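You operate a simulated robot arm through the tools that you are given. There is no shell and no other tool. Be economical: measure what you need, move in short steps, check, and stop when the job is done.

The job below is to be done with a simulated two-armed robot. You get a single attempt, and the scene is never put back.

JOB
Wipe up the spill on the top of the grey steel table with the rag and put it back.

The check looks at the end state, three seconds after you hand in, the way a careful person would. Anything else that was tipped, shoved, dropped, spilled or broken makes it a failure.

ROBOT AND FRAMES
Two 7-joint arms with two-finger grippers on one trunk, on a base that drives. Base frame: it is fixed to the floor where the robot stands at the start and does not move with it; the origin is under the middle of the robot, x ahead of it, y to its left, z up; the surface under the hand at the start is at about z = 800. Readings come in mm, degrees, newtons and seconds.
The left shoulder is at the start at [99, 216, 1091], the right one opposite. With the tool pointing down near the work surface each hand reaches from about 340 to 840 mm from the robot's upright axis, wherever it stands, measured 20 degrees to its own side. Payload 3.18 kg a hand.
Tool frame (each hand has its own): the origin (TCP) lies between the finger pads and is the grasp point; the fingertips stand 30 mm ahead of it; z points along the fingers, y is the line along which they close. The gripper opens to 144 mm. The gripper's body begins 103 mm behind the TCP.
Orientation is that of the tool frame in the base frame, as a unit quaternion [x, y, z, w]. With the fingers straight down and closing along the base's y, the tool's x points along the base's -x, its y along +y and its z along -z.

CONTROLS
- The arms move only by the tool drive_tool. It takes "left_moves", "right_moves" or both (then of equal length, played together; a hand with none holds still); each is a list of rows, each a list of 7 numbers: the turn, a rotation vector about the tool's x, y, z in units of 180 degrees (1.0 is 180 degrees), then the shift along the tool's x, y, z in units of 300 mm (1.0 is 300 mm), then the gripper command, from -1 (fully open) to 1 (shut), values between in proportion. In form: [[wx, wy, wz, dx, dy, dz, gripper], ...]. A call has 1 to 12 rows; each row is the pose to reach, as a shift and turn from the pose commanded when the call began, along the tool's axes at that moment. A call with a number of a shift or a turn outside -1 to 1 is refused whole. Rows are played at 5 a second. More than 50 mm and 8.6 degrees between two rows, or a gripper value outside its range, and nothing of the call is played. A pose out of reach is approached as far as the arm can. The call stops where the force on the tool passes 40 N (or 10 N more than at its start, if that is more) or the arm is blocked; 0.2 s more then pass. The fingers move at their own pace and stop on an object; they squeeze with about 40 N. The grip force told is the motor's: it shows also when the fingers shut on nothing. Time passes only in rows, and 0.2 s behind the last, so rows that repeat a pose let the fingers close. It gives the time, the measured TCP pose, the force on the tool (base axes), the opening and the grip force at its end, in the units of the frame above (readings bear some noise), with the torque about the TCP (base axes, N m) and any sound that the robot's microphone picked up.
- Cameras (640 x 400 px; columns grow to the right, rows downward): "scene" is now at [190.8, 38, 1265.3]; the picture's right is [0.48, -0.88, 0.00], its down [-0.60, -0.33, -0.73] and it looks along [0.64, 0.35, -0.69] (base axes); focal length 252 px, centre (320, 200). "left" rides on the left gripper at [76, -16, -143] in its tool frame; the picture's right is [0.21, 0.98, 0.00], its down [-0.84, 0.18, -0.51] and it looks along [-0.50, 0.11, 0.86] (tool axes); focal length 218 px, centre (320, 200). "right" rides on the right gripper at [76, 16, -143] in its tool frame; the picture's right is [-0.21, 0.98, 0.00], its down [-0.84, -0.18, -0.51] and it looks along [-0.50, -0.11, 0.86] (tool axes); focal length 218 px, centre (320, 200). There is no depth. A picture from a camera that has moved, and an enlarged one, comes with that camera's place and axes in the base frame and with its lens.
- get_image(camera): a new picture of that camera. The clock stands still meanwhile.
- slide_trunk(by): slides the trunk up (or, below 0, down) by that many mm; the arms and the scene camera ride with it, the base frame stays. It gives what a move gives, with no picture.
- steer(legs): drives the robot by 1 to 6 legs, each [ahead, left, turn to the left] in mm, mm and degrees, along the robot's own axes; the way and the turn of a leg run together, so that a leg with both is an arc; at most 1500 mm and 180 degrees a leg. The arms and the cameras ride along, it lands a little off, and it stops where it bumps. It gives what a move gives.
- head_to(pan, tilt): turns the head with the scene camera to pan (to the left, within 80 degrees either way) and tilt (down, from -29 to 69), counted from straight ahead of the robot. It gives what a move gives.
- close_up(camera, box): a new picture of the part [left, top, right, bottom] of that camera's present view, enlarged. The clock stands still meanwhile.
- sign_off(): hands the job in; it is judged then, once.

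Work in short steps. Places have to be worked out from the pictures, the camera data and where the tool is seen: move nearer, look again, correct. Check each grasp and each placing, and mend what went wrong. You have 120 turns and 100 pictures in all, those below and enlarged ones among them. Open the grippers and draw the arms clear of the work before you hand the job in, unless the task says otherwise; then end with one line.

The tools are called after ">>>" by a JSON object that holds its "method" and its "body". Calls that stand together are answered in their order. drive_tool: Moves the arms, as the interface text tells. Its arguments: {"type":"object","properties":{"left_moves":{"type":"array"},"right_moves":{"type":"array"}},"required":[]} The other tools are called the same way: slide_trunk (by) slides the trunk up or down; steer (legs) drives the base; head_to (pan, tilt) turns the head that bears the scene camera; get_image (camera) takes a picture; close_up (camera, box) takes an enlarged picture of a part of a camera's view; sign_off () hands the job in.

At the start:

```text
t: 0.0
left_tcp_pos: [460.8, 398.2, 1079.5]
left_orientation: [-0.001, 1.0, -0.001, 0.001]
left_force: [0.2, -1.8, 0.1]
left_moment: [-0.02, 0.0, 0.0]
left_finger_gap: 144.0
left_grip_force: 0.0
right_tcp_pos: [417.8, 38.0, 1045.6]
right_orientation: [0.0, 1.0, -0.001, 0.0]
right_force: [-0.6, 0.9, 0.3]
right_moment: [-0.02, -0.02, -0.01]
right_finger_gap: 144.0
right_grip_force: 0.1
trunk travel left (down, up): [-175.0, 194.0]
robot x, y, heading: [2.2, -1.6, -0.1]
head pan, tilt: [28.8, 43.5]
```

scene: 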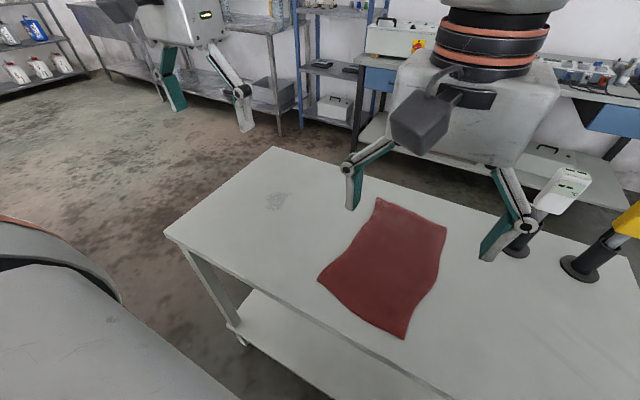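
right: 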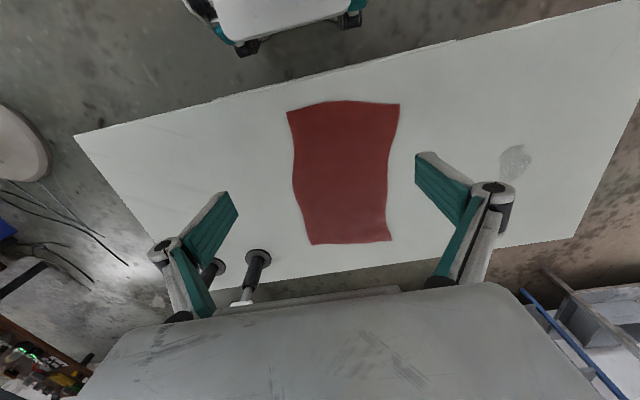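
left: 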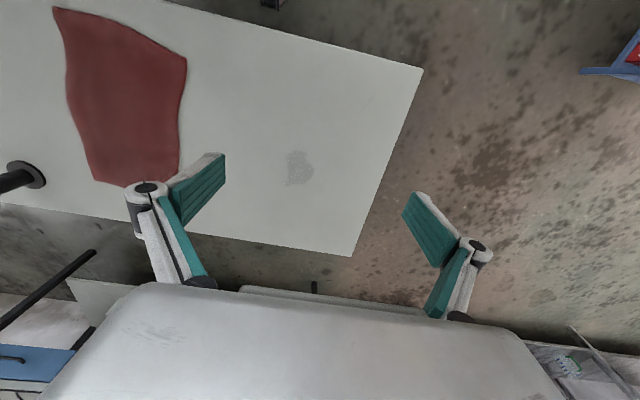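

The red rag lies around (550, 60) and a grey spill is visible near (565, 376), on a tabletop at z≈800. I'll enlarge both, along with the objects near them.

>>> {"method": "close_up", "body": {"camera": "scene", "box": [220, 140, 380, 240]}}

>>> {"method": "close_up", "body": {"camera": "left", "box": [220, 100, 380, 200]}}

>>> {"method": "head_to", "body": {"pan": -5, "tilt": 45}}

>>> {"method": "get_image", "body": {"camera": "scene"}}

```text
4.00 times, centred on (300, 190) of scene
camera zoom: at [190.8, 38.0, 1265.3], right [0.48, -0.88, 0.0], down [-0.6, -0.33, -0.73], along [0.64, 0.35, -0.69], focal length 1008 px, centre (400, 240)
```

zoom: 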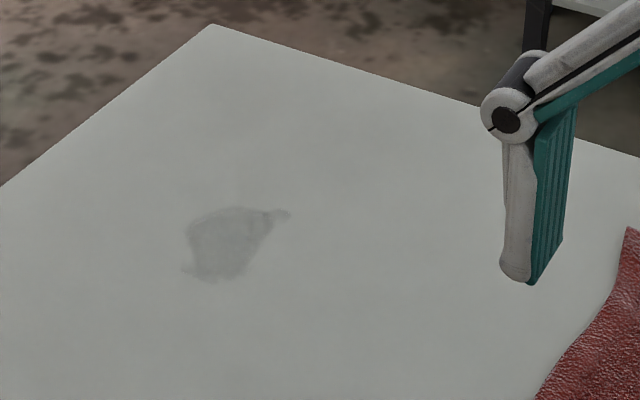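

```text
4.00 times, centred on (300, 150) of left
camera zoom: at [384.5, 383.4, 1222.3], right [-0.21, 0.98, 0.0], down [0.84, 0.18, 0.51], along [0.5, 0.11, -0.86], focal length 873 px, centre (400, 400)
```

zoom: 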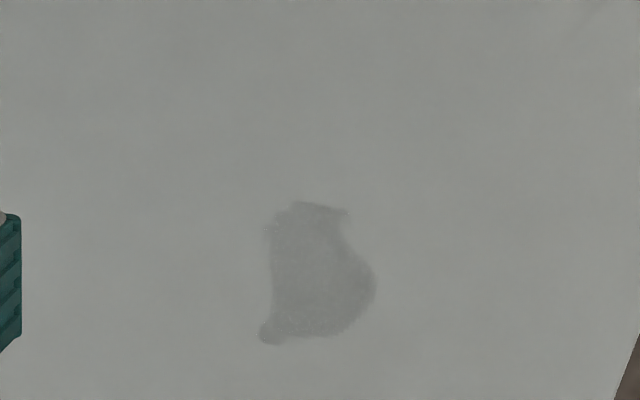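

```text
t: 1.0
left_tcp_pos: [460.2, 400.3, 1079.3]
left_orientation: [0.0, 1.0, 0.0, 0.001]
left_force: [0.3, 1.2, 0.1]
left_moment: [0.0, -0.04, 0.0]
left_finger_gap: 144.0
left_grip_force: 0.0
right_tcp_pos: [416.1, 36.6, 1044.3]
right_orientation: [0.0, 1.0, 0.0, 0.0]
right_force: [0.1, -0.3, 0.2]
right_moment: [0.01, 0.0, 0.0]
right_finger_gap: 143.9
right_grip_force: 0.0
trunk travel left (down, up): [-175.0, 194.0]
robot x, y, heading: [0.2, 0.9, 0.0]
head pan, tilt: [-5.0, 45.0]
```

```text
94 pictures are left
camera scene: at [199.5, -8.7, 1263.1], right [-0.09, -1.0, 0.0], down [-0.7, 0.06, -0.71], along [0.7, -0.06, -0.71], focal length 252 px, centre (320, 200)
```

scene: 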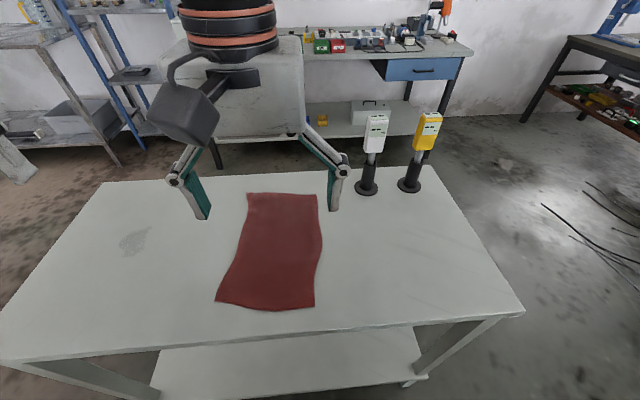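

The spill covers about x 528–610, y 350–411. I'll use the left arm for the rag, so I'm shifting both arms right together to keep the right arm clear of it and of the two posts.

>>> {"method": "drive_tool", "body": {"left_moves": [[0, 0, 0, -0.04, -0.12, 0, -1], [0, 0, 0, -0.08, -0.25, 0, -1], [0, 0, 0, -0.12, -0.38, 0, -1], [0, 0, 0, -0.16, -0.5, 0, -1], [0, 0, 0, -0.2, -0.62, 0, -1], [0, 0, 0, -0.24, -0.75, 0, -1], [0, 0, 0, -0.28, -0.88, 0, -1], [0, 0, 0, -0.3, -1, 0, -1]], "right_moves": [[0, 0, 0, 0, -0.12, 0, -1], [0, 0, 0, 0, -0.25, 0, -1], [0, 0, 0, 0, -0.38, 0, -1], [0, 0, 0, 0, -0.5, 0, -1], [0, 0, 0, 0, -0.62, 0, -1], [0, 0, 0, 0, -0.75, 0, -1], [0, 0, 0, 0, -0.88, 0, -1], [0, 0, 0, 0, -1, 0, -1]]}}

```text
t: 2.8
left_tcp_pos: [532.6, 171.8, 1079.0]
left_orientation: [-0.001, 1.0, 0.0, 0.001]
left_force: [0.5, 0.0, 0.2]
left_moment: [0.02, 0.03, 0.02]
left_finger_gap: 144.2
left_grip_force: 0.2
left hand out of reach, approached as far as the arm can: row 7, 8
right_tcp_pos: [419.0, -264.7, 1041.2]
right_orientation: [-0.001, 1.0, 0.0, 0.001]
right_force: [0.0, 0.6, -0.4]
right_moment: [0.0, 0.03, -0.03]
right_finger_gap: 144.1
right_grip_force: 0.1
trunk travel left (down, up): [-175.0, 194.0]
robot x, y, heading: [-1.3, 1.4, -0.1]
head pan, tilt: [-5.0, 45.0]
```

The left arm stops short at y≈172, so I'll strafe the base 120 mm to the right. That should bring both rag and spill into its reach.

>>> {"method": "steer", "body": {"legs": [[0, -120, 0]]}}

>>> {"method": "get_image", "body": {"camera": "left"}}

```text
t: 4.5
left_tcp_pos: [530.8, 52.1, 1077.5]
left_orientation: [-0.002, 1.0, 0.0, 0.002]
left_force: [-0.8, -0.8, 0.7]
left_moment: [0.03, 0.04, 0.0]
left_finger_gap: 144.0
left_grip_force: 0.0
right_tcp_pos: [419.7, -383.7, 1042.5]
right_orientation: [-0.001, 1.0, 0.0, 0.0]
right_force: [0.5, 0.2, -1.2]
right_moment: [0.05, 0.0, 0.02]
right_finger_gap: 144.1
right_grip_force: 0.1
trunk travel left (down, up): [-175.0, 194.0]
robot x, y, heading: [0.4, -120.1, -0.0]
head pan, tilt: [-5.0, 45.0]
```

```text
93 pictures are left
camera left: at [454.7, 35.7, 1221.6], right [-0.21, 0.98, 0.0], down [0.84, 0.18, 0.51], along [0.5, 0.11, -0.86], focal length 218 px, centre (320, 200)
```

left: 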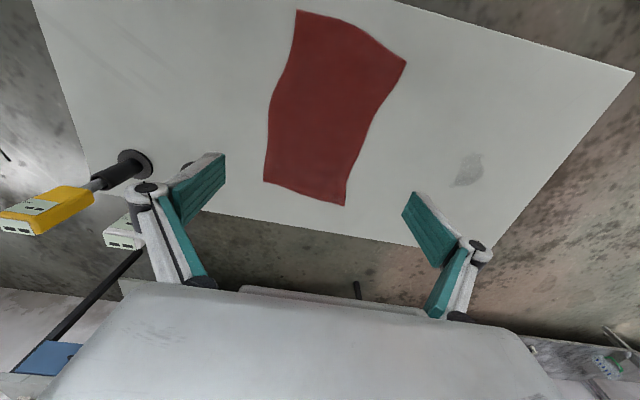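

The TCP is now above the rag, near (531, 52). I'll descend partway and narrow the fingers, then check the pose the arm actually reaches.

>>> {"method": "drive_tool", "body": {"left_moves": [[0, 0, 0, 0, 0, 0.13, -0.4], [0, 0, 0, 0, 0, 0.28, -0.4], [0, 0, 0, 0, 0, 0.42, -0.4], [0, 0, 0, 0, 0, 0.5, -0.4], [0, 0, 0, 0, 0, 0.5, -0.4]]}}

>>> {"method": "get_image", "body": {"camera": "scene"}}

```text
t: 5.7
left_tcp_pos: [536.0, 51.0, 929.9]
left_orientation: [-0.001, 1.0, 0.0, 0.001]
left_force: [-0.7, 0.6, -1.3]
left_moment: [0.02, -0.01, -0.03]
left_finger_gap: 100.7
left_grip_force: 0.0
right_tcp_pos: [418.6, -382.8, 1042.5]
right_orientation: [-0.001, 1.0, 0.0, 0.001]
right_force: [-0.6, -0.2, 0.2]
right_moment: [0.02, 0.0, -0.01]
right_finger_gap: 143.8
right_grip_force: 0.1
trunk travel left (down, up): [-175.0, 194.0]
robot x, y, heading: [-0.1, -118.8, 0.3]
head pan, tilt: [-5.0, 45.0]
```

```text
92 pictures are left
camera scene: at [199.3, -130.3, 1263.3], right [-0.09, -1.0, 0.0], down [-0.7, 0.06, -0.71], along [0.7, -0.06, -0.71], focal length 252 px, centre (320, 200)
```

scene: 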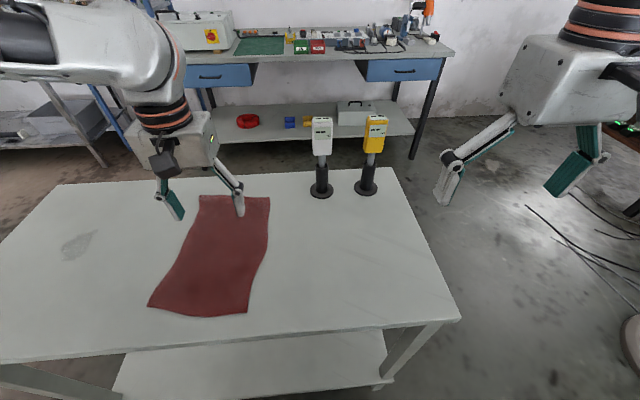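

The rag's centre works out at about (545, 64). I'll descend there until the fingertips just touch the rag, at TCP z≈830.

>>> {"method": "drive_tool", "body": {"left_moves": [[0, 0, 0, -0.03, 0.043, 0.13, -0.4], [0, 0, 0, -0.03, 0.043, 0.25, -0.4], [0, 0, 0, -0.03, 0.043, 0.3, -0.4], [0, 0, 0, -0.03, 0.043, 0.32, -0.4], [0, 0, 0, -0.03, 0.043, 0.33, -0.4], [0, 0, 0, -0.03, 0.043, 0.335, -0.4]]}}

>>> {"method": "get_image", "body": {"camera": "left"}}

```text
t: 7.1
left_tcp_pos: [541.7, 65.1, 828.0]
left_orientation: [-0.001, 1.0, -0.001, 0.002]
left_force: [0.5, -0.7, 3.5]
left_moment: [-0.01, -0.01, 0.0]
left_finger_gap: 101.3
left_grip_force: 0.3
right_tcp_pos: [418.7, -384.0, 1041.3]
right_orientation: [-0.001, 1.0, 0.001, 0.0]
right_force: [-1.1, 0.6, -0.5]
right_moment: [-0.02, -0.02, 0.03]
right_finger_gap: 144.1
right_grip_force: 0.0
trunk travel left (down, up): [-175.0, 194.0]
robot x, y, heading: [-0.8, -121.0, -0.1]
head pan, tilt: [-5.0, 45.0]
```

```text
91 pictures are left
camera left: at [464.1, 49.1, 971.1], right [-0.21, 0.98, 0.0], down [0.84, 0.18, 0.51], along [0.5, 0.11, -0.86], focal length 218 px, centre (320, 200)
```

left: 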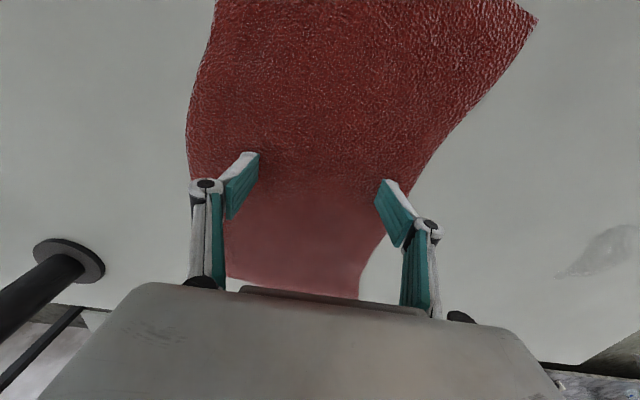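

The tips are touching the rag lightly (3.5 N). I'll press down 3 mm more and close to pinch a fold.

>>> {"method": "drive_tool", "body": {"left_moves": [[0, 0, 0, 0, 0, 0.01, -0.2], [0, 0, 0, 0, 0, 0.01, 0.2], [0, 0, 0, 0, 0, 0.01, 0.6], [0, 0, 0, 0, 0, 0.01, 1], [0, 0, 0, 0, 0, 0.01, 1], [0, 0, 0, 0, 0, 0.01, 1]]}}

>>> {"method": "get_image", "body": {"camera": "left"}}

>>> {"method": "get_image", "body": {"camera": "scene"}}

```text
t: 8.0
left_tcp_pos: [542.4, 62.8, 831.1]
left_orientation: [-0.002, 1.0, -0.004, 0.005]
left_force: [-3.3, -2.6, 27.4]
left_moment: [0.02, 0.15, 0.03]
left_finger_gap: 8.3
left_grip_force: 40.2
right_tcp_pos: [419.3, -383.0, 1040.9]
right_orientation: [-0.001, 1.0, 0.001, 0.0]
right_force: [0.3, 0.5, 0.6]
right_moment: [-0.05, 0.02, -0.01]
right_finger_gap: 143.9
right_grip_force: 0.0
trunk travel left (down, up): [-175.0, 194.0]
robot x, y, heading: [2.6, -121.1, 0.3]
head pan, tilt: [-5.0, 45.0]
stopped in row 4 (left hand): the force on the tool passed its limit at 44 N (the readings are from after the stop); the commanded pose is now the measured one
```

```text
90 pictures are left
camera left: at [464.7, 47.5, 973.5], right [-0.21, 0.98, -0.01], down [0.84, 0.19, 0.52], along [0.51, 0.1, -0.86], focal length 218 px, centre (320, 200)
```

left: 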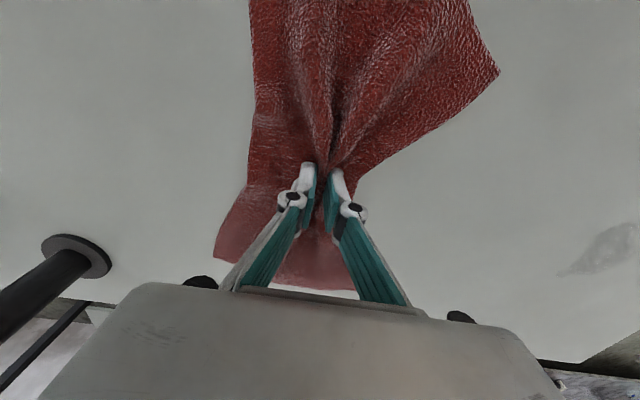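

```text
89 pictures are left
camera scene: at [198.7, -130.6, 1263.1], right [-0.08, -1.0, 0.0], down [-0.7, 0.06, -0.71], along [0.71, -0.06, -0.71], focal length 252 px, centre (320, 200)
```

scene: 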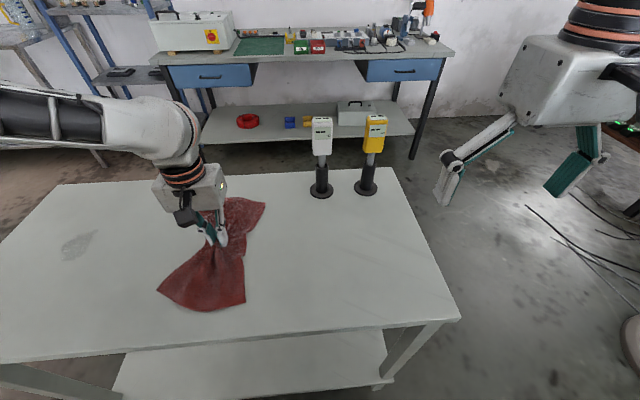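

The rag is pinched with 8 mm of fold between the pads. I'll lift 4 mm and drag it left onto the spill.

>>> {"method": "drive_tool", "body": {"left_moves": [[0, 0, 0, 0, 0, -0.013, 1], [0, 0, 0, -0.01, 0.14, -0.013, 1], [0, 0, 0, -0.02, 0.28, -0.013, 1], [0, 0, 0, -0.03, 0.42, -0.013, 1], [0, 0, 0, -0.04, 0.56, -0.013, 1], [0, 0, 0, -0.05, 0.7, -0.013, 1], [0, 0, 0, -0.06, 0.84, -0.013, 1], [0, 0, 0, -0.07, 0.98, -0.013, 1], [0, 0, 0, -0.07, 0.98, -0.013, 1]]}}

>>> {"method": "head_to", "body": {"pan": 35, "tilt": 45}}

>>> {"method": "get_image", "body": {"camera": "scene"}}

>>> {"method": "get_image", "body": {"camera": "left"}}

```text
t: 10.0
left_tcp_pos: [563.3, 358.5, 831.6]
left_orientation: [-0.001, 1.0, -0.002, 0.004]
left_force: [-0.1, -1.0, 6.3]
left_moment: [-0.03, 0.0, 0.02]
left_finger_gap: 8.4
left_grip_force: 38.7
right_tcp_pos: [420.2, -384.6, 1041.1]
right_orientation: [-0.001, 1.0, 0.0, 0.001]
right_force: [-0.3, 0.4, 0.1]
right_moment: [0.01, 0.02, -0.04]
right_finger_gap: 144.2
right_grip_force: 0.1
trunk travel left (down, up): [-175.0, 194.0]
robot x, y, heading: [0.2, -123.1, -0.1]
head pan, tilt: [-5.0, 45.0]
```

```text
t: 11.1
left_tcp_pos: [563.0, 357.6, 831.0]
left_orientation: [-0.002, 1.0, -0.002, 0.003]
left_force: [0.5, 1.2, 7.4]
left_moment: [0.02, -0.06, -0.03]
left_finger_gap: 8.3
left_grip_force: 39.6
right_tcp_pos: [419.8, -383.7, 1040.8]
right_orientation: [-0.001, 1.0, 0.001, 0.0]
right_force: [-0.2, -1.1, 0.4]
right_moment: [0.0, -0.03, -0.02]
right_finger_gap: 143.9
right_grip_force: 0.0
trunk travel left (down, up): [-175.0, 194.0]
robot x, y, heading: [-5.9, -122.7, -0.0]
head pan, tilt: [35.0, 45.0]
```

```text
88 pictures are left
camera scene: at [184.8, -76.9, 1263.3], right [0.57, -0.82, 0.0], down [-0.58, -0.41, -0.71], along [0.58, 0.41, -0.71], focal length 252 px, centre (320, 200)
```

scene: 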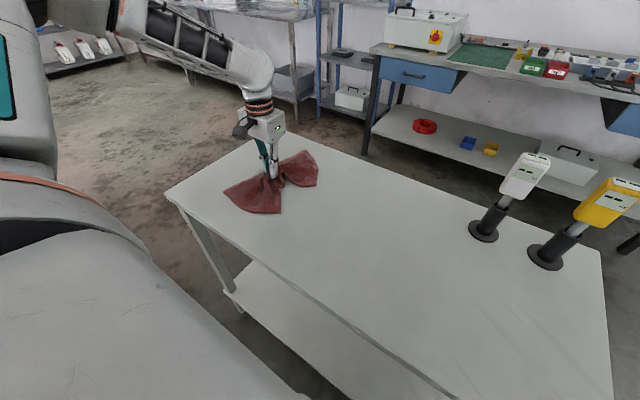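

```text
87 pictures are left
camera left: at [486.2, 342.2, 974.3], right [-0.21, 0.98, 0.0], down [0.84, 0.18, 0.51], along [0.5, 0.1, -0.86], focal length 218 px, centre (320, 200)
```

left: 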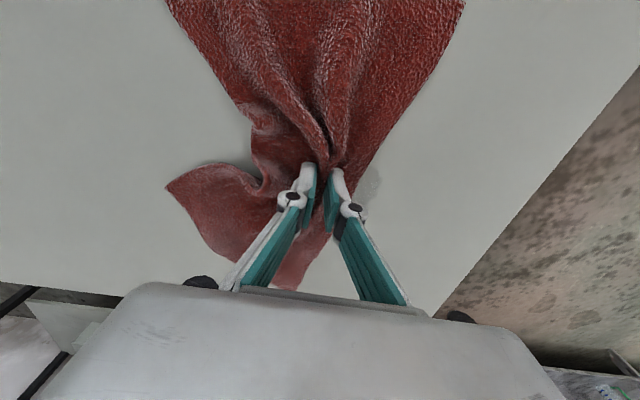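

The rag has bunched into a bow-tie with its narrow waist over the spill, so I'll wipe with the wide lobes. I'll sweep along x with light pressure and step across y.

>>> {"method": "drive_tool", "body": {"left_moves": [[0, 0, 0, -0.1, 0.06, 0.004, 1], [0, 0, 0, -0.22, 0.06, 0.004, 1], [0, 0, 0, -0.3, 0.06, 0.004, 1], [0, 0, 0, -0.17, 0.06, 0.004, 1], [0, 0, 0, -0.03, 0.06, 0.004, 1], [0, 0, 0, 0.11, 0.06, 0.004, 1], [0, 0, 0, 0.25, 0.06, 0.004, 1], [0, 0, 0, 0.33, 0.06, 0.004, 1], [0, 0, 0, 0.2, 0.1, 0.004, 1], [0, 0, 0, 0.06, 0.15, 0.004, 1], [0, 0, 0, -0.08, 0.15, 0.004, 1], [0, 0, 0, -0.2, 0.15, 0.004, 1]]}}

>>> {"method": "get_image", "body": {"camera": "left"}}

>>> {"method": "close_up", "body": {"camera": "scene", "box": [180, 120, 340, 220]}}

```text
t: 13.7
left_tcp_pos: [621.5, 405.3, 831.4]
left_orientation: [-0.001, 1.0, -0.002, 0.004]
left_force: [-1.0, 0.7, 7.4]
left_moment: [0.02, 0.02, -0.01]
left_finger_gap: 8.2
left_grip_force: 39.1
right_tcp_pos: [418.8, -384.4, 1041.4]
right_orientation: [-0.001, 1.0, -0.001, 0.0]
right_force: [0.7, -0.4, -0.3]
right_moment: [0.01, 0.01, -0.05]
right_finger_gap: 144.0
right_grip_force: 0.1
trunk travel left (down, up): [-175.0, 194.0]
robot x, y, heading: [-4.0, -118.9, 0.2]
head pan, tilt: [35.0, 45.0]
```

```text
86 pictures are left
camera left: at [543.7, 389.3, 974.1], right [-0.21, 0.98, -0.01], down [0.84, 0.18, 0.51], along [0.5, 0.1, -0.86], focal length 218 px, centre (320, 200)
```

left: 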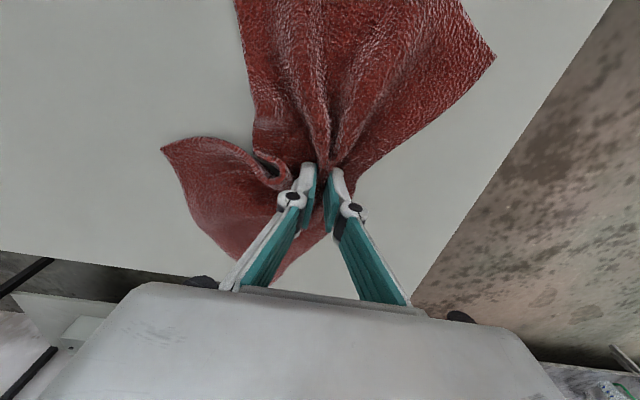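

```text
4.00 times, centred on (260, 170) of scene
camera zoom: at [184.6, -77.3, 1263.2], right [0.58, -0.82, 0.0], down [-0.58, -0.41, -0.71], along [0.58, 0.41, -0.71], focal length 1008 px, centre (560, 320)
```

zoom: 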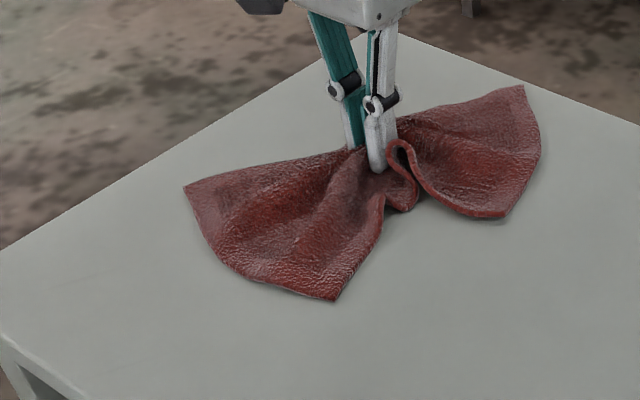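

The rag sweeps well and spans the spill. I'll make more strokes with the lobes at y≈395, 365 and 345.

>>> {"method": "drive_tool", "body": {"left_moves": [[0, 0, 0, 0.14, 0, 0.004, 1], [0, 0, 0, 0.28, -0.02, 0.004, 1], [0, 0, 0, 0.42, -0.04, 0.004, 1], [0, 0, 0, 0.5, -0.12, 0.004, 1], [0, 0, 0, 0.36, -0.13, 0.004, 1], [0, 0, 0, 0.22, -0.13, 0.004, 1], [0, 0, 0, 0.08, -0.13, 0.004, 1], [0, 0, 0, -0.05, -0.13, 0.004, 1], [0, 0, 0, 0.03, -0.2, 0.004, 1], [0, 0, 0, 0.17, -0.2, 0.004, 1], [0, 0, 0, 0.31, -0.2, 0.004, 1], [0, 0, 0, 0.45, -0.2, 0.004, 1]]}}

>>> {"method": "close_up", "body": {"camera": "scene", "box": [180, 120, 340, 220]}}

```text
t: 16.3
left_tcp_pos: [483.7, 341.6, 831.4]
left_orientation: [-0.001, 1.0, -0.002, 0.005]
left_force: [0.8, -0.7, 22.8]
left_moment: [0.03, 0.0, -0.02]
left_finger_gap: 8.2
left_grip_force: 39.0
right_tcp_pos: [417.1, -383.9, 1042.6]
right_orientation: [-0.001, 1.0, 0.0, 0.001]
right_force: [1.1, 0.7, 0.5]
right_moment: [0.0, -0.01, 0.0]
right_finger_gap: 144.0
right_grip_force: 0.0
trunk travel left (down, up): [-175.0, 194.0]
robot x, y, heading: [-2.9, -121.1, 0.1]
head pan, tilt: [35.0, 45.0]
```

```text
4.00 times, centred on (260, 170) of scene
camera zoom: at [183.5, -77.4, 1263.7], right [0.58, -0.82, 0.0], down [-0.58, -0.41, -0.71], along [0.58, 0.41, -0.71], focal length 1008 px, centre (560, 320)
```

zoom: 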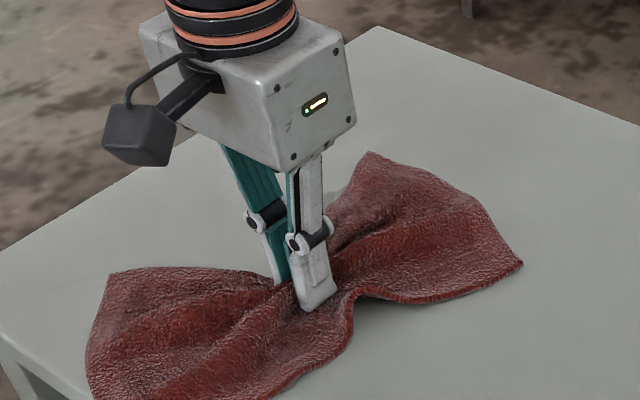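

I can't rule out a faint residue just left of the far lobe. I'll pull the rag aside in −y with a slight lift and inspect.

>>> {"method": "drive_tool", "body": {"left_moves": [[0, 0, 0, 0, -0.13, -0.005, 1], [0, 0, 0, 0, -0.28, -0.005, 1], [0, 0, 0, 0, -0.43, -0.005, 1], [0, 0, 0, 0, -0.55, -0.005, 1]]}}

>>> {"method": "close_up", "body": {"camera": "scene", "box": [180, 120, 340, 220]}}

```text
t: 17.3
left_tcp_pos: [485.0, 177.7, 829.3]
left_orientation: [-0.002, 1.0, -0.001, 0.005]
left_force: [1.3, 8.9, 29.3]
left_moment: [0.34, 0.07, -0.01]
left_finger_gap: 8.5
left_grip_force: 38.8
right_tcp_pos: [418.4, -383.9, 1042.2]
right_orientation: [0.0, 1.0, 0.0, 0.0]
right_force: [0.0, -0.6, 0.0]
right_moment: [0.0, -0.05, -0.01]
right_finger_gap: 144.1
right_grip_force: 0.2
trunk travel left (down, up): [-175.0, 194.0]
robot x, y, heading: [-1.1, -120.5, 0.4]
head pan, tilt: [35.0, 45.0]
```

```text
4.00 times, centred on (260, 170) of scene
camera zoom: at [183.2, -76.7, 1263.6], right [0.58, -0.82, 0.0], down [-0.58, -0.41, -0.71], along [0.58, 0.41, -0.71], focal length 1008 px, centre (560, 320)
```

zoom: 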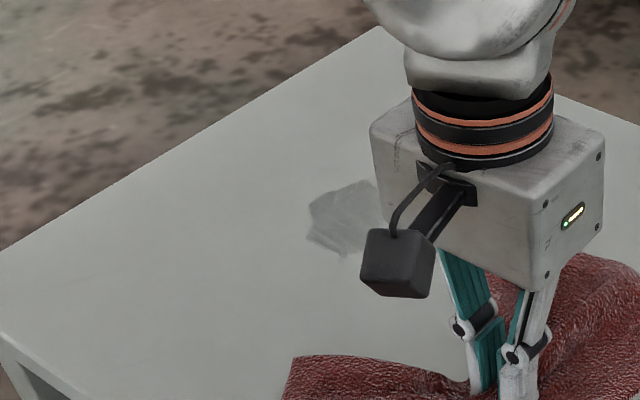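

The spill is still there at about (555, 376). I'll look from the wrist camera to see how much is left.

>>> {"method": "close_up", "body": {"camera": "left", "box": [300, 0, 640, 212]}}

>>> {"method": "close_up", "body": {"camera": "scene", "box": [240, 155, 300, 192]}}

```text
1.88 times, centred on (470, 106) of left
camera zoom: at [408.0, 162.0, 973.2], right [-0.21, 0.98, -0.01], down [0.84, 0.19, 0.51], along [0.5, 0.1, -0.86], focal length 411 px, centre (38, 377)
```

zoom: 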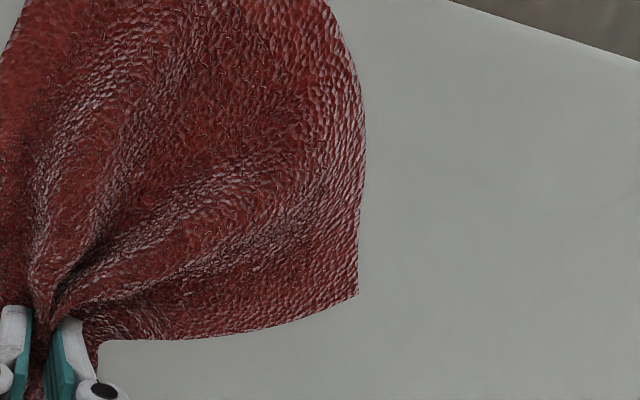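

```text
10.67 times, centred on (270, 174) of scene
camera zoom: at [183.2, -76.7, 1263.6], right [0.58, -0.82, 0.0], down [-0.58, -0.41, -0.71], along [0.58, 0.41, -0.71], focal length 2688 px, centre (853, 483)
```

zoom: 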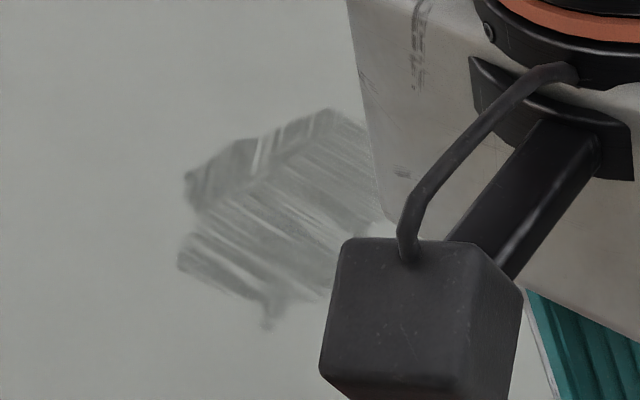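

The rag does clear the spill, but only in streaks. I'll go back with tightly spaced y-strokes that press the fingertip bunch over the whole patch.

>>> {"method": "drive_tool", "body": {"left_moves": [[0, 0, 0, -0.04, 0.13, -0.003, 1], [0, 0, 0, -0.08, 0.27, -0.003, 1], [0, 0, 0, -0.12, 0.41, 0, 1], [0, 0, 0, -0.133, 0.54, 0, 1], [0, 0, 0, -0.133, 0.68, 0, 1], [0, 0, 0, -0.133, 0.82, 0, 1], [0, 0, 0, -0.18, 0.82, 0, 1], [0, 0, 0, -0.18, 0.68, 0, 1], [0, 0, 0, -0.18, 0.53, 0, 1], [0, 0, 0, -0.23, 0.53, 0, 1], [0, 0, 0, -0.23, 0.68, 0, 1], [0, 0, 0, -0.23, 0.82, 0, 1]]}}

>>> {"method": "drive_tool", "body": {"left_moves": [[0, 0, 0, -0.05, 0, 0, 1], [0, 0, 0, -0.05, -0.14, 0, 1], [0, 0, 0, -0.05, -0.28, 0, 1], [0, 0, 0, -0.1, -0.28, 0, 1], [0, 0, 0, -0.1, -0.14, 0, 1], [0, 0, 0, -0.1, 0, 0, 1], [0, 0, 0, -0.15, 0, 0, 1], [0, 0, 0, -0.15, -0.14, 0, 1], [0, 0, 0, -0.15, -0.28, 0, 1], [0, 0, 0, -0.2, -0.28, 0, 1], [0, 0, 0, -0.2, -0.14, 0, 1], [0, 0, 0, -0.2, 0, 0, 1]]}}

>>> {"method": "close_up", "body": {"camera": "scene", "box": [180, 120, 340, 220]}}

>>> {"method": "get_image", "body": {"camera": "left"}}

```text
t: 19.9
left_tcp_pos: [559.0, 423.5, 831.3]
left_orientation: [-0.001, 1.0, -0.001, 0.005]
left_force: [0.6, -5.5, 17.3]
left_moment: [-0.11, -0.01, -0.01]
left_finger_gap: 8.5
left_grip_force: 39.4
right_tcp_pos: [419.3, -385.5, 1042.4]
right_orientation: [-0.001, 1.0, 0.001, 0.001]
right_force: [-0.6, 0.7, 0.2]
right_moment: [-0.03, -0.01, -0.04]
right_finger_gap: 144.1
right_grip_force: 0.1
trunk travel left (down, up): [-175.0, 194.0]
robot x, y, heading: [0.8, -121.7, 0.1]
head pan, tilt: [35.0, 45.0]
```

```text
t: 22.5
left_tcp_pos: [615.2, 426.1, 830.9]
left_orientation: [-0.001, 1.0, -0.002, 0.006]
left_force: [1.4, -4.3, 13.8]
left_moment: [-0.07, -0.06, 0.03]
left_finger_gap: 8.5
left_grip_force: 39.2
right_tcp_pos: [417.5, -384.2, 1042.1]
right_orientation: [0.0, 1.0, 0.0, 0.0]
right_force: [0.3, -0.3, 0.1]
right_moment: [0.04, 0.0, -0.01]
right_finger_gap: 143.9
right_grip_force: 0.0
trunk travel left (down, up): [-175.0, 194.0]
robot x, y, heading: [4.7, -121.5, -0.1]
head pan, tilt: [35.0, 45.0]
```

```text
4.00 times, centred on (260, 170) of scene
camera zoom: at [183.9, -77.9, 1263.6], right [0.57, -0.82, 0.0], down [-0.58, -0.41, -0.71], along [0.58, 0.41, -0.71], focal length 1008 px, centre (560, 320)
```

zoom: 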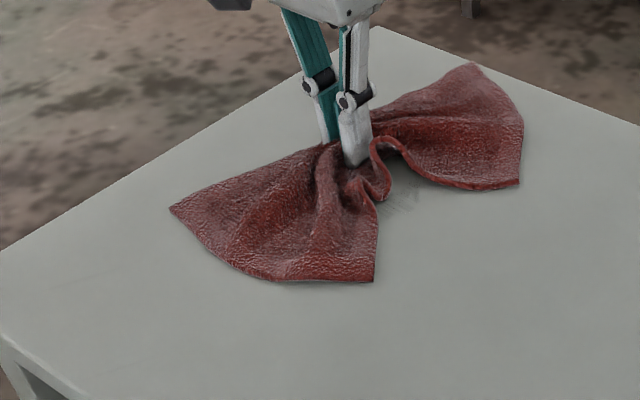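

```text
79 pictures are left
camera left: at [537.5, 409.6, 973.5], right [-0.21, 0.98, -0.01], down [0.84, 0.18, 0.52], along [0.5, 0.1, -0.86], focal length 218 px, centre (320, 200)
```

left: 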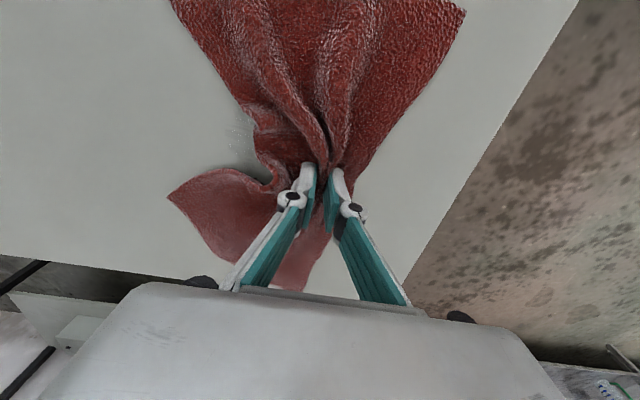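

Only a faint residue shows, near (595, 352). Next are cross strokes along x in lanes covering the patch, including the y≈350 edge.

>>> {"method": "drive_tool", "body": {"left_moves": [[0, 0, 0, 0, -0.05, 0, 1], [0, 0, 0, 0.16, -0.05, 0, 1], [0, 0, 0, 0.32, -0.05, 0, 1], [0, 0, 0, 0.32, -0.1, 0, 1], [0, 0, 0, 0.16, -0.1, 0, 1], [0, 0, 0, 0, -0.1, 0, 1], [0, 0, 0, 0, -0.15, 0, 1], [0, 0, 0, 0.16, -0.15, 0, 1], [0, 0, 0, 0.32, -0.15, 0, 1], [0, 0, 0, 0.32, -0.2, 0, 1], [0, 0, 0, 0.16, -0.2, 0, 1], [0, 0, 0, 0, -0.2, 0, 1]]}}

>>> {"method": "drive_tool", "body": {"left_moves": [[0, 0, 0, 0, -0.04, 0, 1], [0, 0, 0, 0.16, -0.04, 0, 1], [0, 0, 0, 0.32, -0.04, 0, 1], [0, 0, 0, 0.32, -0.08, 0, 1], [0, 0, 0, 0.16, -0.08, 0, 1], [0, 0, 0, -0.02, -0.08, 0, 1], [0, 0, 0, 0, -0.1, 0, 1], [0, 0, 0, 0.1, -0.24, 0, 1], [0, 0, 0, 0.18, -0.38, 0, 1], [0, 0, 0, 0.26, -0.52, -0.005, 1], [0, 0, 0, 0.36, -0.64, -0.005, 1]]}}

>>> {"method": "close_up", "body": {"camera": "scene", "box": [220, 140, 300, 190]}}

>>> {"method": "get_image", "body": {"camera": "left"}}

```text
t: 25.1
left_tcp_pos: [614.6, 366.4, 831.6]
left_orientation: [-0.002, 1.0, -0.002, 0.004]
left_force: [-0.9, -0.6, 4.8]
left_moment: [0.03, -0.02, 0.02]
left_finger_gap: 8.2
left_grip_force: 38.9
right_tcp_pos: [418.8, -383.8, 1040.8]
right_orientation: [0.0, 1.0, 0.0, 0.0]
right_force: [0.5, 0.0, 0.1]
right_moment: [0.02, 0.02, -0.02]
right_finger_gap: 143.9
right_grip_force: 0.1
trunk travel left (down, up): [-175.0, 194.0]
robot x, y, heading: [3.3, -122.7, 0.2]
head pan, tilt: [35.0, 45.0]
```

```text
refused: row 6 steps farther than a row can; nothing moved
```

```text
8.00 times, centred on (260, 165) of scene
camera zoom: at [185.1, -77.3, 1263.2], right [0.58, -0.82, 0.0], down [-0.58, -0.41, -0.71], along [0.58, 0.41, -0.71], focal length 2016 px, centre (800, 480)
```

zoom: 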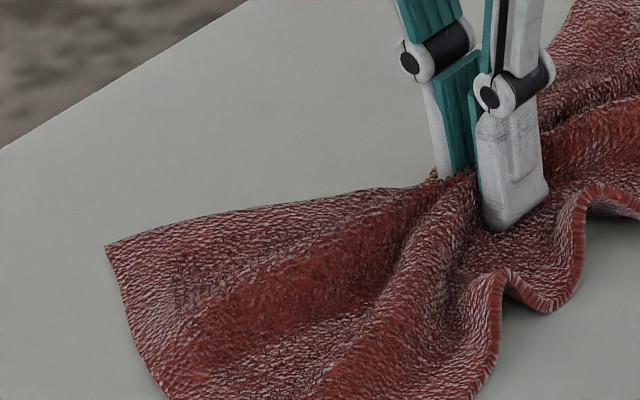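

```text
77 pictures are left
camera left: at [537.5, 351.0, 974.5], right [-0.21, 0.98, -0.01], down [0.84, 0.18, 0.51], along [0.5, 0.1, -0.86], focal length 218 px, centre (320, 200)
```

left: 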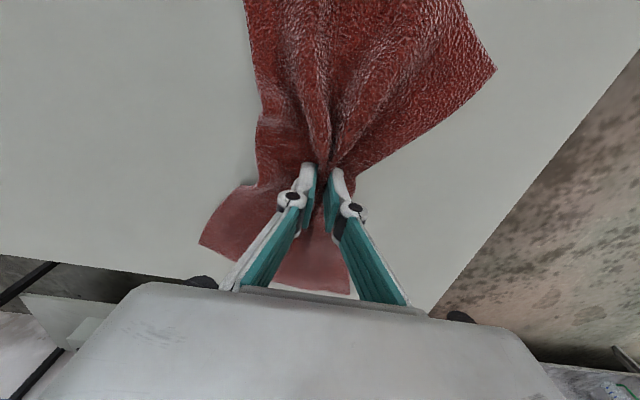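

One row stepped too far, so that call was refused. I'll resend it with shorter steps, then move aside to inspect.

>>> {"method": "drive_tool", "body": {"left_moves": [[0, 0, 0, 0, -0.04, 0.002, 1], [0, 0, 0, 0.16, -0.04, 0.002, 1], [0, 0, 0, 0.32, -0.04, 0.002, 1], [0, 0, 0, 0.32, -0.08, 0.002, 1], [0, 0, 0, 0.16, -0.08, 0.002, 1], [0, 0, 0, 0.0, -0.08, 0.002, 1], [0, 0, 0, 0.08, -0.2, 0, 1], [0, 0, 0, 0.15, -0.33, 0, 1], [0, 0, 0, 0.22, -0.46, -0.003, 1], [0, 0, 0, 0.29, -0.58, -0.003, 1], [0, 0, 0, 0.37, -0.7, -0.003, 1]]}}

>>> {"method": "close_up", "body": {"camera": "scene", "box": [220, 140, 300, 190]}}

>>> {"method": "get_image", "body": {"camera": "left"}}

```text
t: 27.5
left_tcp_pos: [505.5, 154.8, 831.2]
left_orientation: [-0.002, 1.0, -0.002, 0.003]
left_force: [0.9, 1.2, 3.6]
left_moment: [0.14, 0.01, 0.03]
left_finger_gap: 8.4
left_grip_force: 39.2
right_tcp_pos: [418.9, -383.9, 1040.7]
right_orientation: [-0.002, 1.0, -0.001, 0.001]
right_force: [-0.1, -0.1, -0.5]
right_moment: [0.02, 0.02, 0.0]
right_finger_gap: 144.1
right_grip_force: 0.0
trunk travel left (down, up): [-175.0, 194.0]
robot x, y, heading: [1.7, -121.7, -0.1]
head pan, tilt: [35.0, 45.0]
```

```text
8.00 times, centred on (260, 165) of scene
camera zoom: at [184.9, -76.9, 1263.1], right [0.58, -0.82, 0.0], down [-0.58, -0.41, -0.71], along [0.58, 0.41, -0.71], focal length 2016 px, centre (800, 480)
```

zoom: 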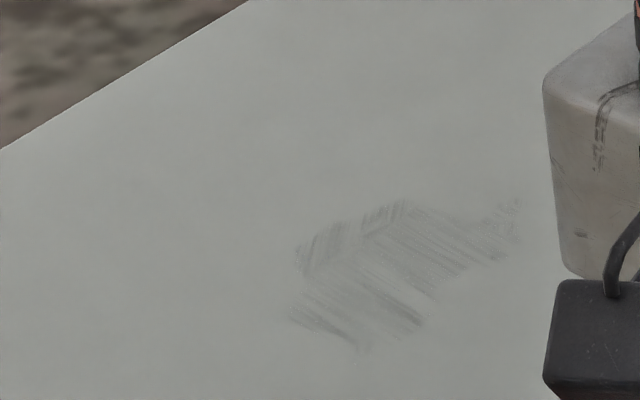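

```text
75 pictures are left
camera left: at [428.4, 139.4, 974.7], right [-0.21, 0.98, 0.0], down [0.84, 0.18, 0.51], along [0.5, 0.1, -0.86], focal length 218 px, centre (320, 200)
```

left: 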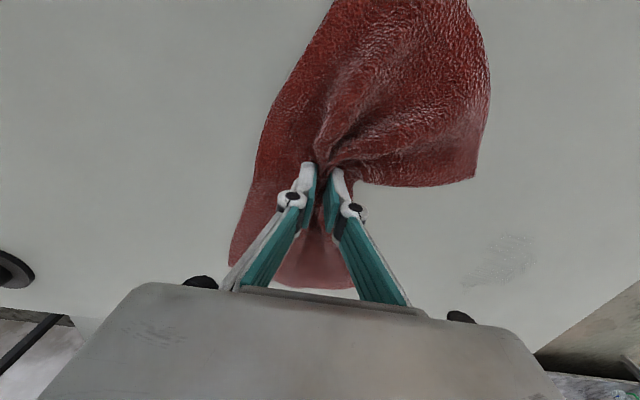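

The spill is much fainter but streaks remain over x 525–625, y 350–410. I'll repeat the y-strokes with more pressure.

>>> {"method": "drive_tool", "body": {"left_moves": [[0, 0, 0, -0.02, 0.15, 0, 1], [0, 0, 0, -0.04, 0.3, 0, 1], [0, 0, 0, -0.06, 0.45, 0, 1], [0, 0, 0, -0.06, 0.6, 0.008, 1], [0, 0, 0, -0.06, 0.76, 0.008, 1], [0, 0, 0, -0.06, 0.9, 0.008, 1], [0, 0, 0, -0.1, 0.9, 0.008, 1], [0, 0, 0, -0.1, 0.76, 0.008, 1], [0, 0, 0, -0.1, 0.6, 0.008, 1], [0, 0, 0, -0.14, 0.6, 0.008, 1], [0, 0, 0, -0.14, 0.76, 0.008, 1], [0, 0, 0, -0.14, 0.9, 0.008, 1]]}}

>>> {"method": "drive_tool", "body": {"left_moves": [[0, 0, 0, -0.04, 0, 0, 1], [0, 0, 0, -0.04, -0.15, 0, 1], [0, 0, 0, -0.04, -0.3, 0, 1], [0, 0, 0, -0.08, -0.3, 0, 1], [0, 0, 0, -0.08, -0.15, 0, 1], [0, 0, 0, -0.08, 0, 0, 1], [0, 0, 0, -0.12, 0, 0, 1], [0, 0, 0, -0.12, -0.15, 0, 1], [0, 0, 0, -0.12, -0.3, 0, 1], [0, 0, 0, -0.16, -0.3, 0, 1], [0, 0, 0, -0.16, -0.15, 0, 1], [0, 0, 0, -0.16, 0, 0, 1]]}}

>>> {"method": "drive_tool", "body": {"left_moves": [[0, 0, 0, -0.04, 0, 0, 1], [0, 0, 0, -0.04, -0.15, 0, 1], [0, 0, 0, -0.04, -0.3, 0, 1], [0, 0, 0, -0.08, -0.3, 0, 1], [0, 0, 0, -0.08, -0.15, 0, 1], [0, 0, 0, -0.08, 0, 0, 1], [0, 0, 0, -0.12, 0, 0, 1], [0, 0, 0, -0.12, -0.15, 0, 1], [0, 0, 0, -0.12, -0.3, 0, 1], [0, 0, 0, -0.16, -0.3, 0, 1], [0, 0, 0, -0.16, -0.15, 0, 1], [0, 0, 0, -0.16, 0, 0, 1]]}}

>>> {"method": "close_up", "body": {"camera": "scene", "box": [180, 120, 340, 220]}}

```text
t: 29.6
left_tcp_pos: [538.7, 335.5, 831.0]
left_orientation: [0.0, 1.0, -0.002, 0.006]
left_force: [-4.6, -2.3, 25.2]
left_moment: [-0.03, 0.16, -0.01]
left_finger_gap: 8.5
left_grip_force: 39.6
right_tcp_pos: [418.6, -383.1, 1041.9]
right_orientation: [-0.001, 1.0, -0.001, 0.001]
right_force: [-0.3, 0.0, 0.1]
right_moment: [0.0, -0.04, 0.02]
right_finger_gap: 143.9
right_grip_force: 0.1
trunk travel left (down, up): [-175.0, 194.0]
robot x, y, heading: [1.2, -121.8, 0.1]
head pan, tilt: [35.0, 45.0]
stopped in row 10 (left hand): the force on the tool passed its limit at 42 N (the readings are from after the stop); the commanded pose is now the measured one
```

```text
t: 30.5
left_tcp_pos: [555.7, 247.0, 830.8]
left_orientation: [0.001, 1.0, -0.001, 0.006]
left_force: [-4.1, -0.3, 25.6]
left_moment: [0.04, 0.15, -0.02]
left_finger_gap: 8.2
left_grip_force: 39.1
right_tcp_pos: [418.1, -384.0, 1040.5]
right_orientation: [-0.001, 1.0, 0.0, 0.001]
right_force: [-0.1, 0.7, 0.5]
right_moment: [-0.01, 0.0, 0.04]
right_finger_gap: 144.2
right_grip_force: 0.0
trunk travel left (down, up): [-175.0, 194.0]
robot x, y, heading: [-1.6, -120.3, 0.3]
head pan, tilt: [35.0, 45.0]
stopped in row 4 (left hand): the force on the tool passed its limit at 43 N (the readings are from after the stop); the commanded pose is now the measured one
```

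```text
t: 33.1
left_tcp_pos: [604.8, 245.9, 830.0]
left_orientation: [0.001, 1.0, 0.0, 0.007]
left_force: [1.2, -8.6, 27.7]
left_moment: [-0.18, 0.02, -0.01]
left_finger_gap: 8.2
left_grip_force: 39.2
right_tcp_pos: [418.3, -384.8, 1043.1]
right_orientation: [-0.001, 1.0, 0.001, 0.001]
right_force: [-0.5, 0.2, 0.0]
right_moment: [0.0, -0.01, -0.02]
right_finger_gap: 143.9
right_grip_force: 0.1
trunk travel left (down, up): [-175.0, 194.0]
robot x, y, heading: [1.0, -121.7, 0.0]
head pan, tilt: [35.0, 45.0]
```

```text
4.00 times, centred on (260, 170) of scene
camera zoom: at [183.1, -78.0, 1263.7], right [0.58, -0.82, 0.0], down [-0.58, -0.41, -0.71], along [0.58, 0.41, -0.71], focal length 1008 px, centre (560, 320)
```

zoom: 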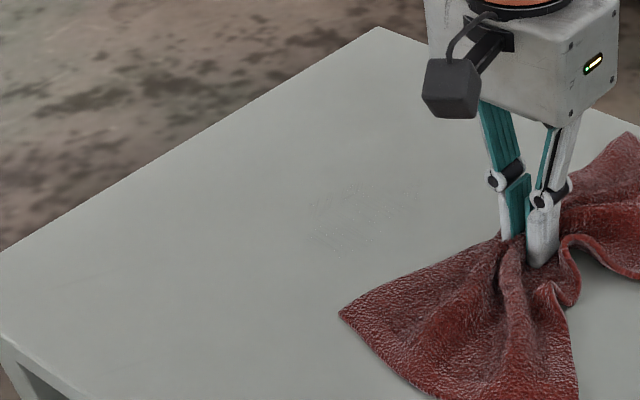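

Strokes that hit the force limit shifted where I was wiping, but the spill is nearly gone. I'll go back over it at slightly less pressure.

>>> {"method": "drive_tool", "body": {"left_moves": [[0, 0, 0, -0.02, 0.15, -0.004, 1], [0, 0, 0, -0.04, 0.3, -0.003, 1], [0, 0, 0, -0.04, 0.45, -0.003, 1], [0, 0, 0, -0.04, 0.6, -0.003, 1], [0, 0, 0, 0.01, 0.6, -0.003, 1], [0, 0, 0, 0.01, 0.45, -0.003, 1], [0, 0, 0, 0.01, 0.3, -0.003, 1], [0, 0, 0, 0.06, 0.3, -0.003, 1], [0, 0, 0, 0.06, 0.45, -0.003, 1], [0, 0, 0, 0.06, 0.6, -0.003, 1], [0, 0, 0, 0.11, 0.6, -0.003, 1], [0, 0, 0, 0.11, 0.45, -0.003, 1]]}}

>>> {"method": "drive_tool", "body": {"left_moves": [[0, 0, 0, 0, -0.15, 0, 1], [0, 0, 0, 0.05, -0.15, 0, 1], [0, 0, 0, 0.05, 0, 0, 1], [0, 0, 0, 0.05, 0.15, 0, 1], [0, 0, 0, 0.1, 0.15, 0, 1], [0, 0, 0, 0.1, 0, 0, 1], [0, 0, 0, 0.1, -0.15, 0, 1], [0, 0, 0, 0.15, -0.15, 0, 1], [0, 0, 0, 0.15, 0, 0, 1], [0, 0, 0, 0.15, 0.15, 0, 1], [0, 0, 0, 0.19, 0.1, 0, 1], [0, 0, 0, 0.19, -0.03, 0, 1]]}}

>>> {"method": "drive_tool", "body": {"left_moves": [[0, 0, 0, 0, -0.15, -0.003, 1], [0, 0, 0, 0, -0.3, -0.003, 1], [0, 0, 0, 0, -0.45, -0.003, 1], [0, 0, 0, 0, -0.6, -0.003, 1], [0, 0, 0, 0, -0.75, -0.003, 1]]}}

>>> {"method": "close_up", "body": {"camera": "scene", "box": [220, 140, 300, 190]}}

>>> {"method": "get_image", "body": {"camera": "left"}}

```text
t: 35.7
left_tcp_pos: [567.8, 384.7, 831.1]
left_orientation: [0.0, 1.0, 0.001, 0.003]
left_force: [-2.7, 5.0, 19.0]
left_moment: [0.34, 0.1, -0.01]
left_finger_gap: 8.3
left_grip_force: 39.3
right_tcp_pos: [419.4, -384.4, 1040.7]
right_orientation: [-0.002, 1.0, 0.001, 0.0]
right_force: [0.7, 0.2, -0.9]
right_moment: [-0.02, 0.03, 0.01]
right_finger_gap: 144.1
right_grip_force: 0.0
trunk travel left (down, up): [-175.0, 194.0]
robot x, y, heading: [0.9, -123.3, 0.2]
head pan, tilt: [35.0, 45.0]
```

```text
t: 38.4
left_tcp_pos: [512.0, 377.0, 831.0]
left_orientation: [0.0, 1.0, 0.003, 0.008]
left_force: [-3.2, -1.9, 23.8]
left_moment: [0.03, 0.08, 0.06]
left_finger_gap: 8.8
left_grip_force: 39.5
right_tcp_pos: [417.5, -382.4, 1042.0]
right_orientation: [-0.003, 1.0, 0.001, 0.001]
right_force: [-0.3, 0.3, -0.3]
right_moment: [-0.01, 0.0, 0.02]
right_finger_gap: 144.2
right_grip_force: 0.1
trunk travel left (down, up): [-175.0, 194.0]
robot x, y, heading: [-3.2, -120.0, 0.4]
head pan, tilt: [35.0, 45.0]
stopped in row 12 (left hand): the force on the tool passed its limit at 44 N (the readings are from after the stop); the commanded pose is now the measured one
```

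```text
t: 38.9
left_tcp_pos: [516.1, 309.9, 830.1]
left_orientation: [0.001, 1.0, 0.003, 0.01]
left_force: [-2.7, -6.3, 25.2]
left_moment: [-0.14, 0.12, 0.0]
left_finger_gap: 8.5
left_grip_force: 39.0
right_tcp_pos: [419.0, -383.8, 1041.3]
right_orientation: [-0.003, 1.0, 0.001, 0.001]
right_force: [0.3, 0.1, 0.2]
right_moment: [-0.04, 0.0, -0.01]
right_finger_gap: 143.8
right_grip_force: 0.1
trunk travel left (down, up): [-175.0, 194.0]
robot x, y, heading: [-0.9, -124.0, 0.1]
head pan, tilt: [35.0, 45.0]
stopped in row 2 (left hand): the force on the tool passed its limit at 41 N (the readings are from after the stop); the commanded pose is now the measured one
```

```text
8.00 times, centred on (260, 165) of scene
camera zoom: at [183.7, -77.2, 1263.2], right [0.58, -0.82, 0.0], down [-0.58, -0.41, -0.71], along [0.58, 0.41, -0.71], focal length 2016 px, centre (800, 480)
```

zoom: 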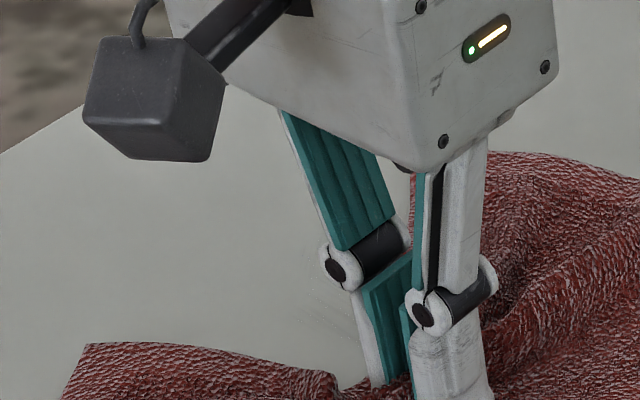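

```text
72 pictures are left
camera left: at [437.2, 292.8, 972.3], right [-0.21, 0.98, 0.0], down [0.83, 0.17, 0.53], along [0.51, 0.11, -0.85], focal length 218 px, centre (320, 200)
```

left: 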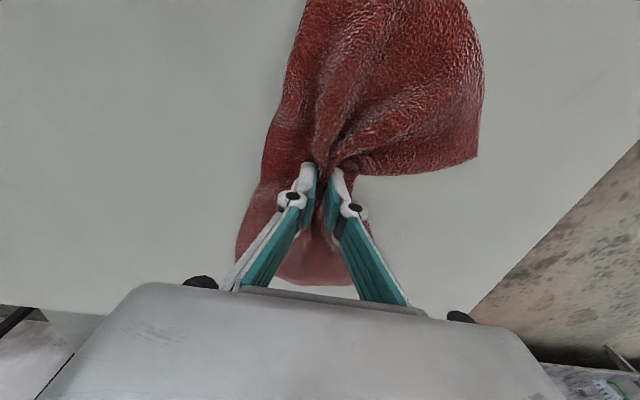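

I'll ease off 5 mm and move the rag away in −y for a clear look.

>>> {"method": "drive_tool", "body": {"left_moves": [[0, 0, 0, 0, 0, -0.015, 1], [0, 0, 0, 0, -0.14, -0.015, 1], [0, 0, 0, 0, -0.28, -0.015, 1], [0, 0, 0, 0, -0.42, -0.015, 1], [0, 0, 0, 0, -0.5, -0.015, 1]]}}

>>> {"method": "close_up", "body": {"camera": "scene", "box": [220, 140, 300, 190]}}

>>> {"method": "close_up", "body": {"camera": "left", "box": [380, 180, 620, 330]}}

```text
t: 40.1
left_tcp_pos: [514.3, 162.2, 830.1]
left_orientation: [0.0, 1.0, 0.004, 0.008]
left_force: [0.2, 4.9, 14.2]
left_moment: [0.29, 0.02, 0.01]
left_finger_gap: 8.5
left_grip_force: 39.0
right_tcp_pos: [419.6, -382.3, 1041.6]
right_orientation: [-0.003, 1.0, 0.001, 0.0]
right_force: [0.1, 0.8, -0.3]
right_moment: [-0.01, 0.0, -0.04]
right_finger_gap: 143.8
right_grip_force: 0.1
trunk travel left (down, up): [-175.0, 194.0]
robot x, y, heading: [0.1, -115.7, 0.2]
head pan, tilt: [35.0, 45.0]
```

```text
8.00 times, centred on (260, 165) of scene
camera zoom: at [184.4, -75.8, 1263.2], right [0.58, -0.82, 0.0], down [-0.58, -0.41, -0.71], along [0.58, 0.41, -0.71], focal length 2016 px, centre (800, 480)
```

zoom: 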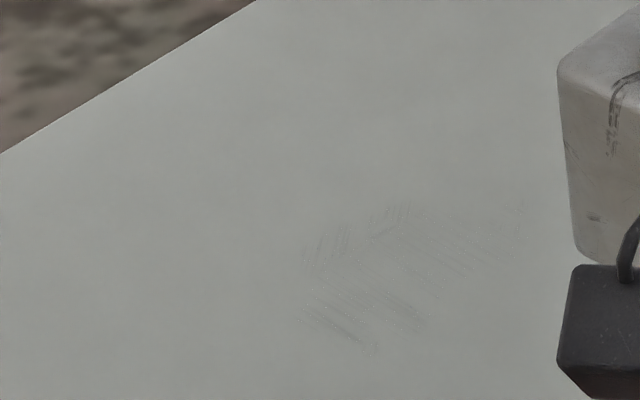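

```text
2.67 times, centred on (500, 255) of left
camera zoom: at [434.7, 143.6, 973.1], right [-0.21, 0.98, 0.0], down [0.84, 0.18, 0.52], along [0.51, 0.11, -0.85], focal length 582 px, centre (-160, 53)
```

zoom: 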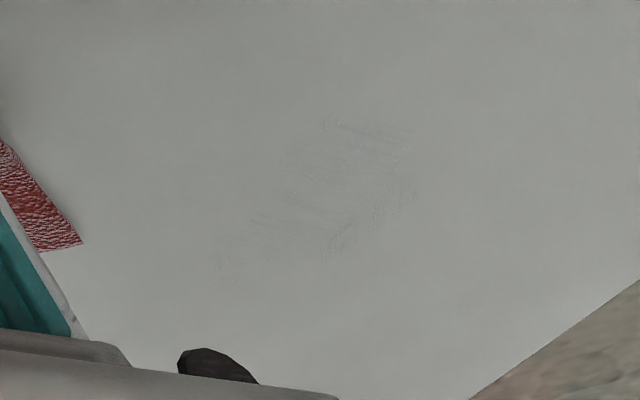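

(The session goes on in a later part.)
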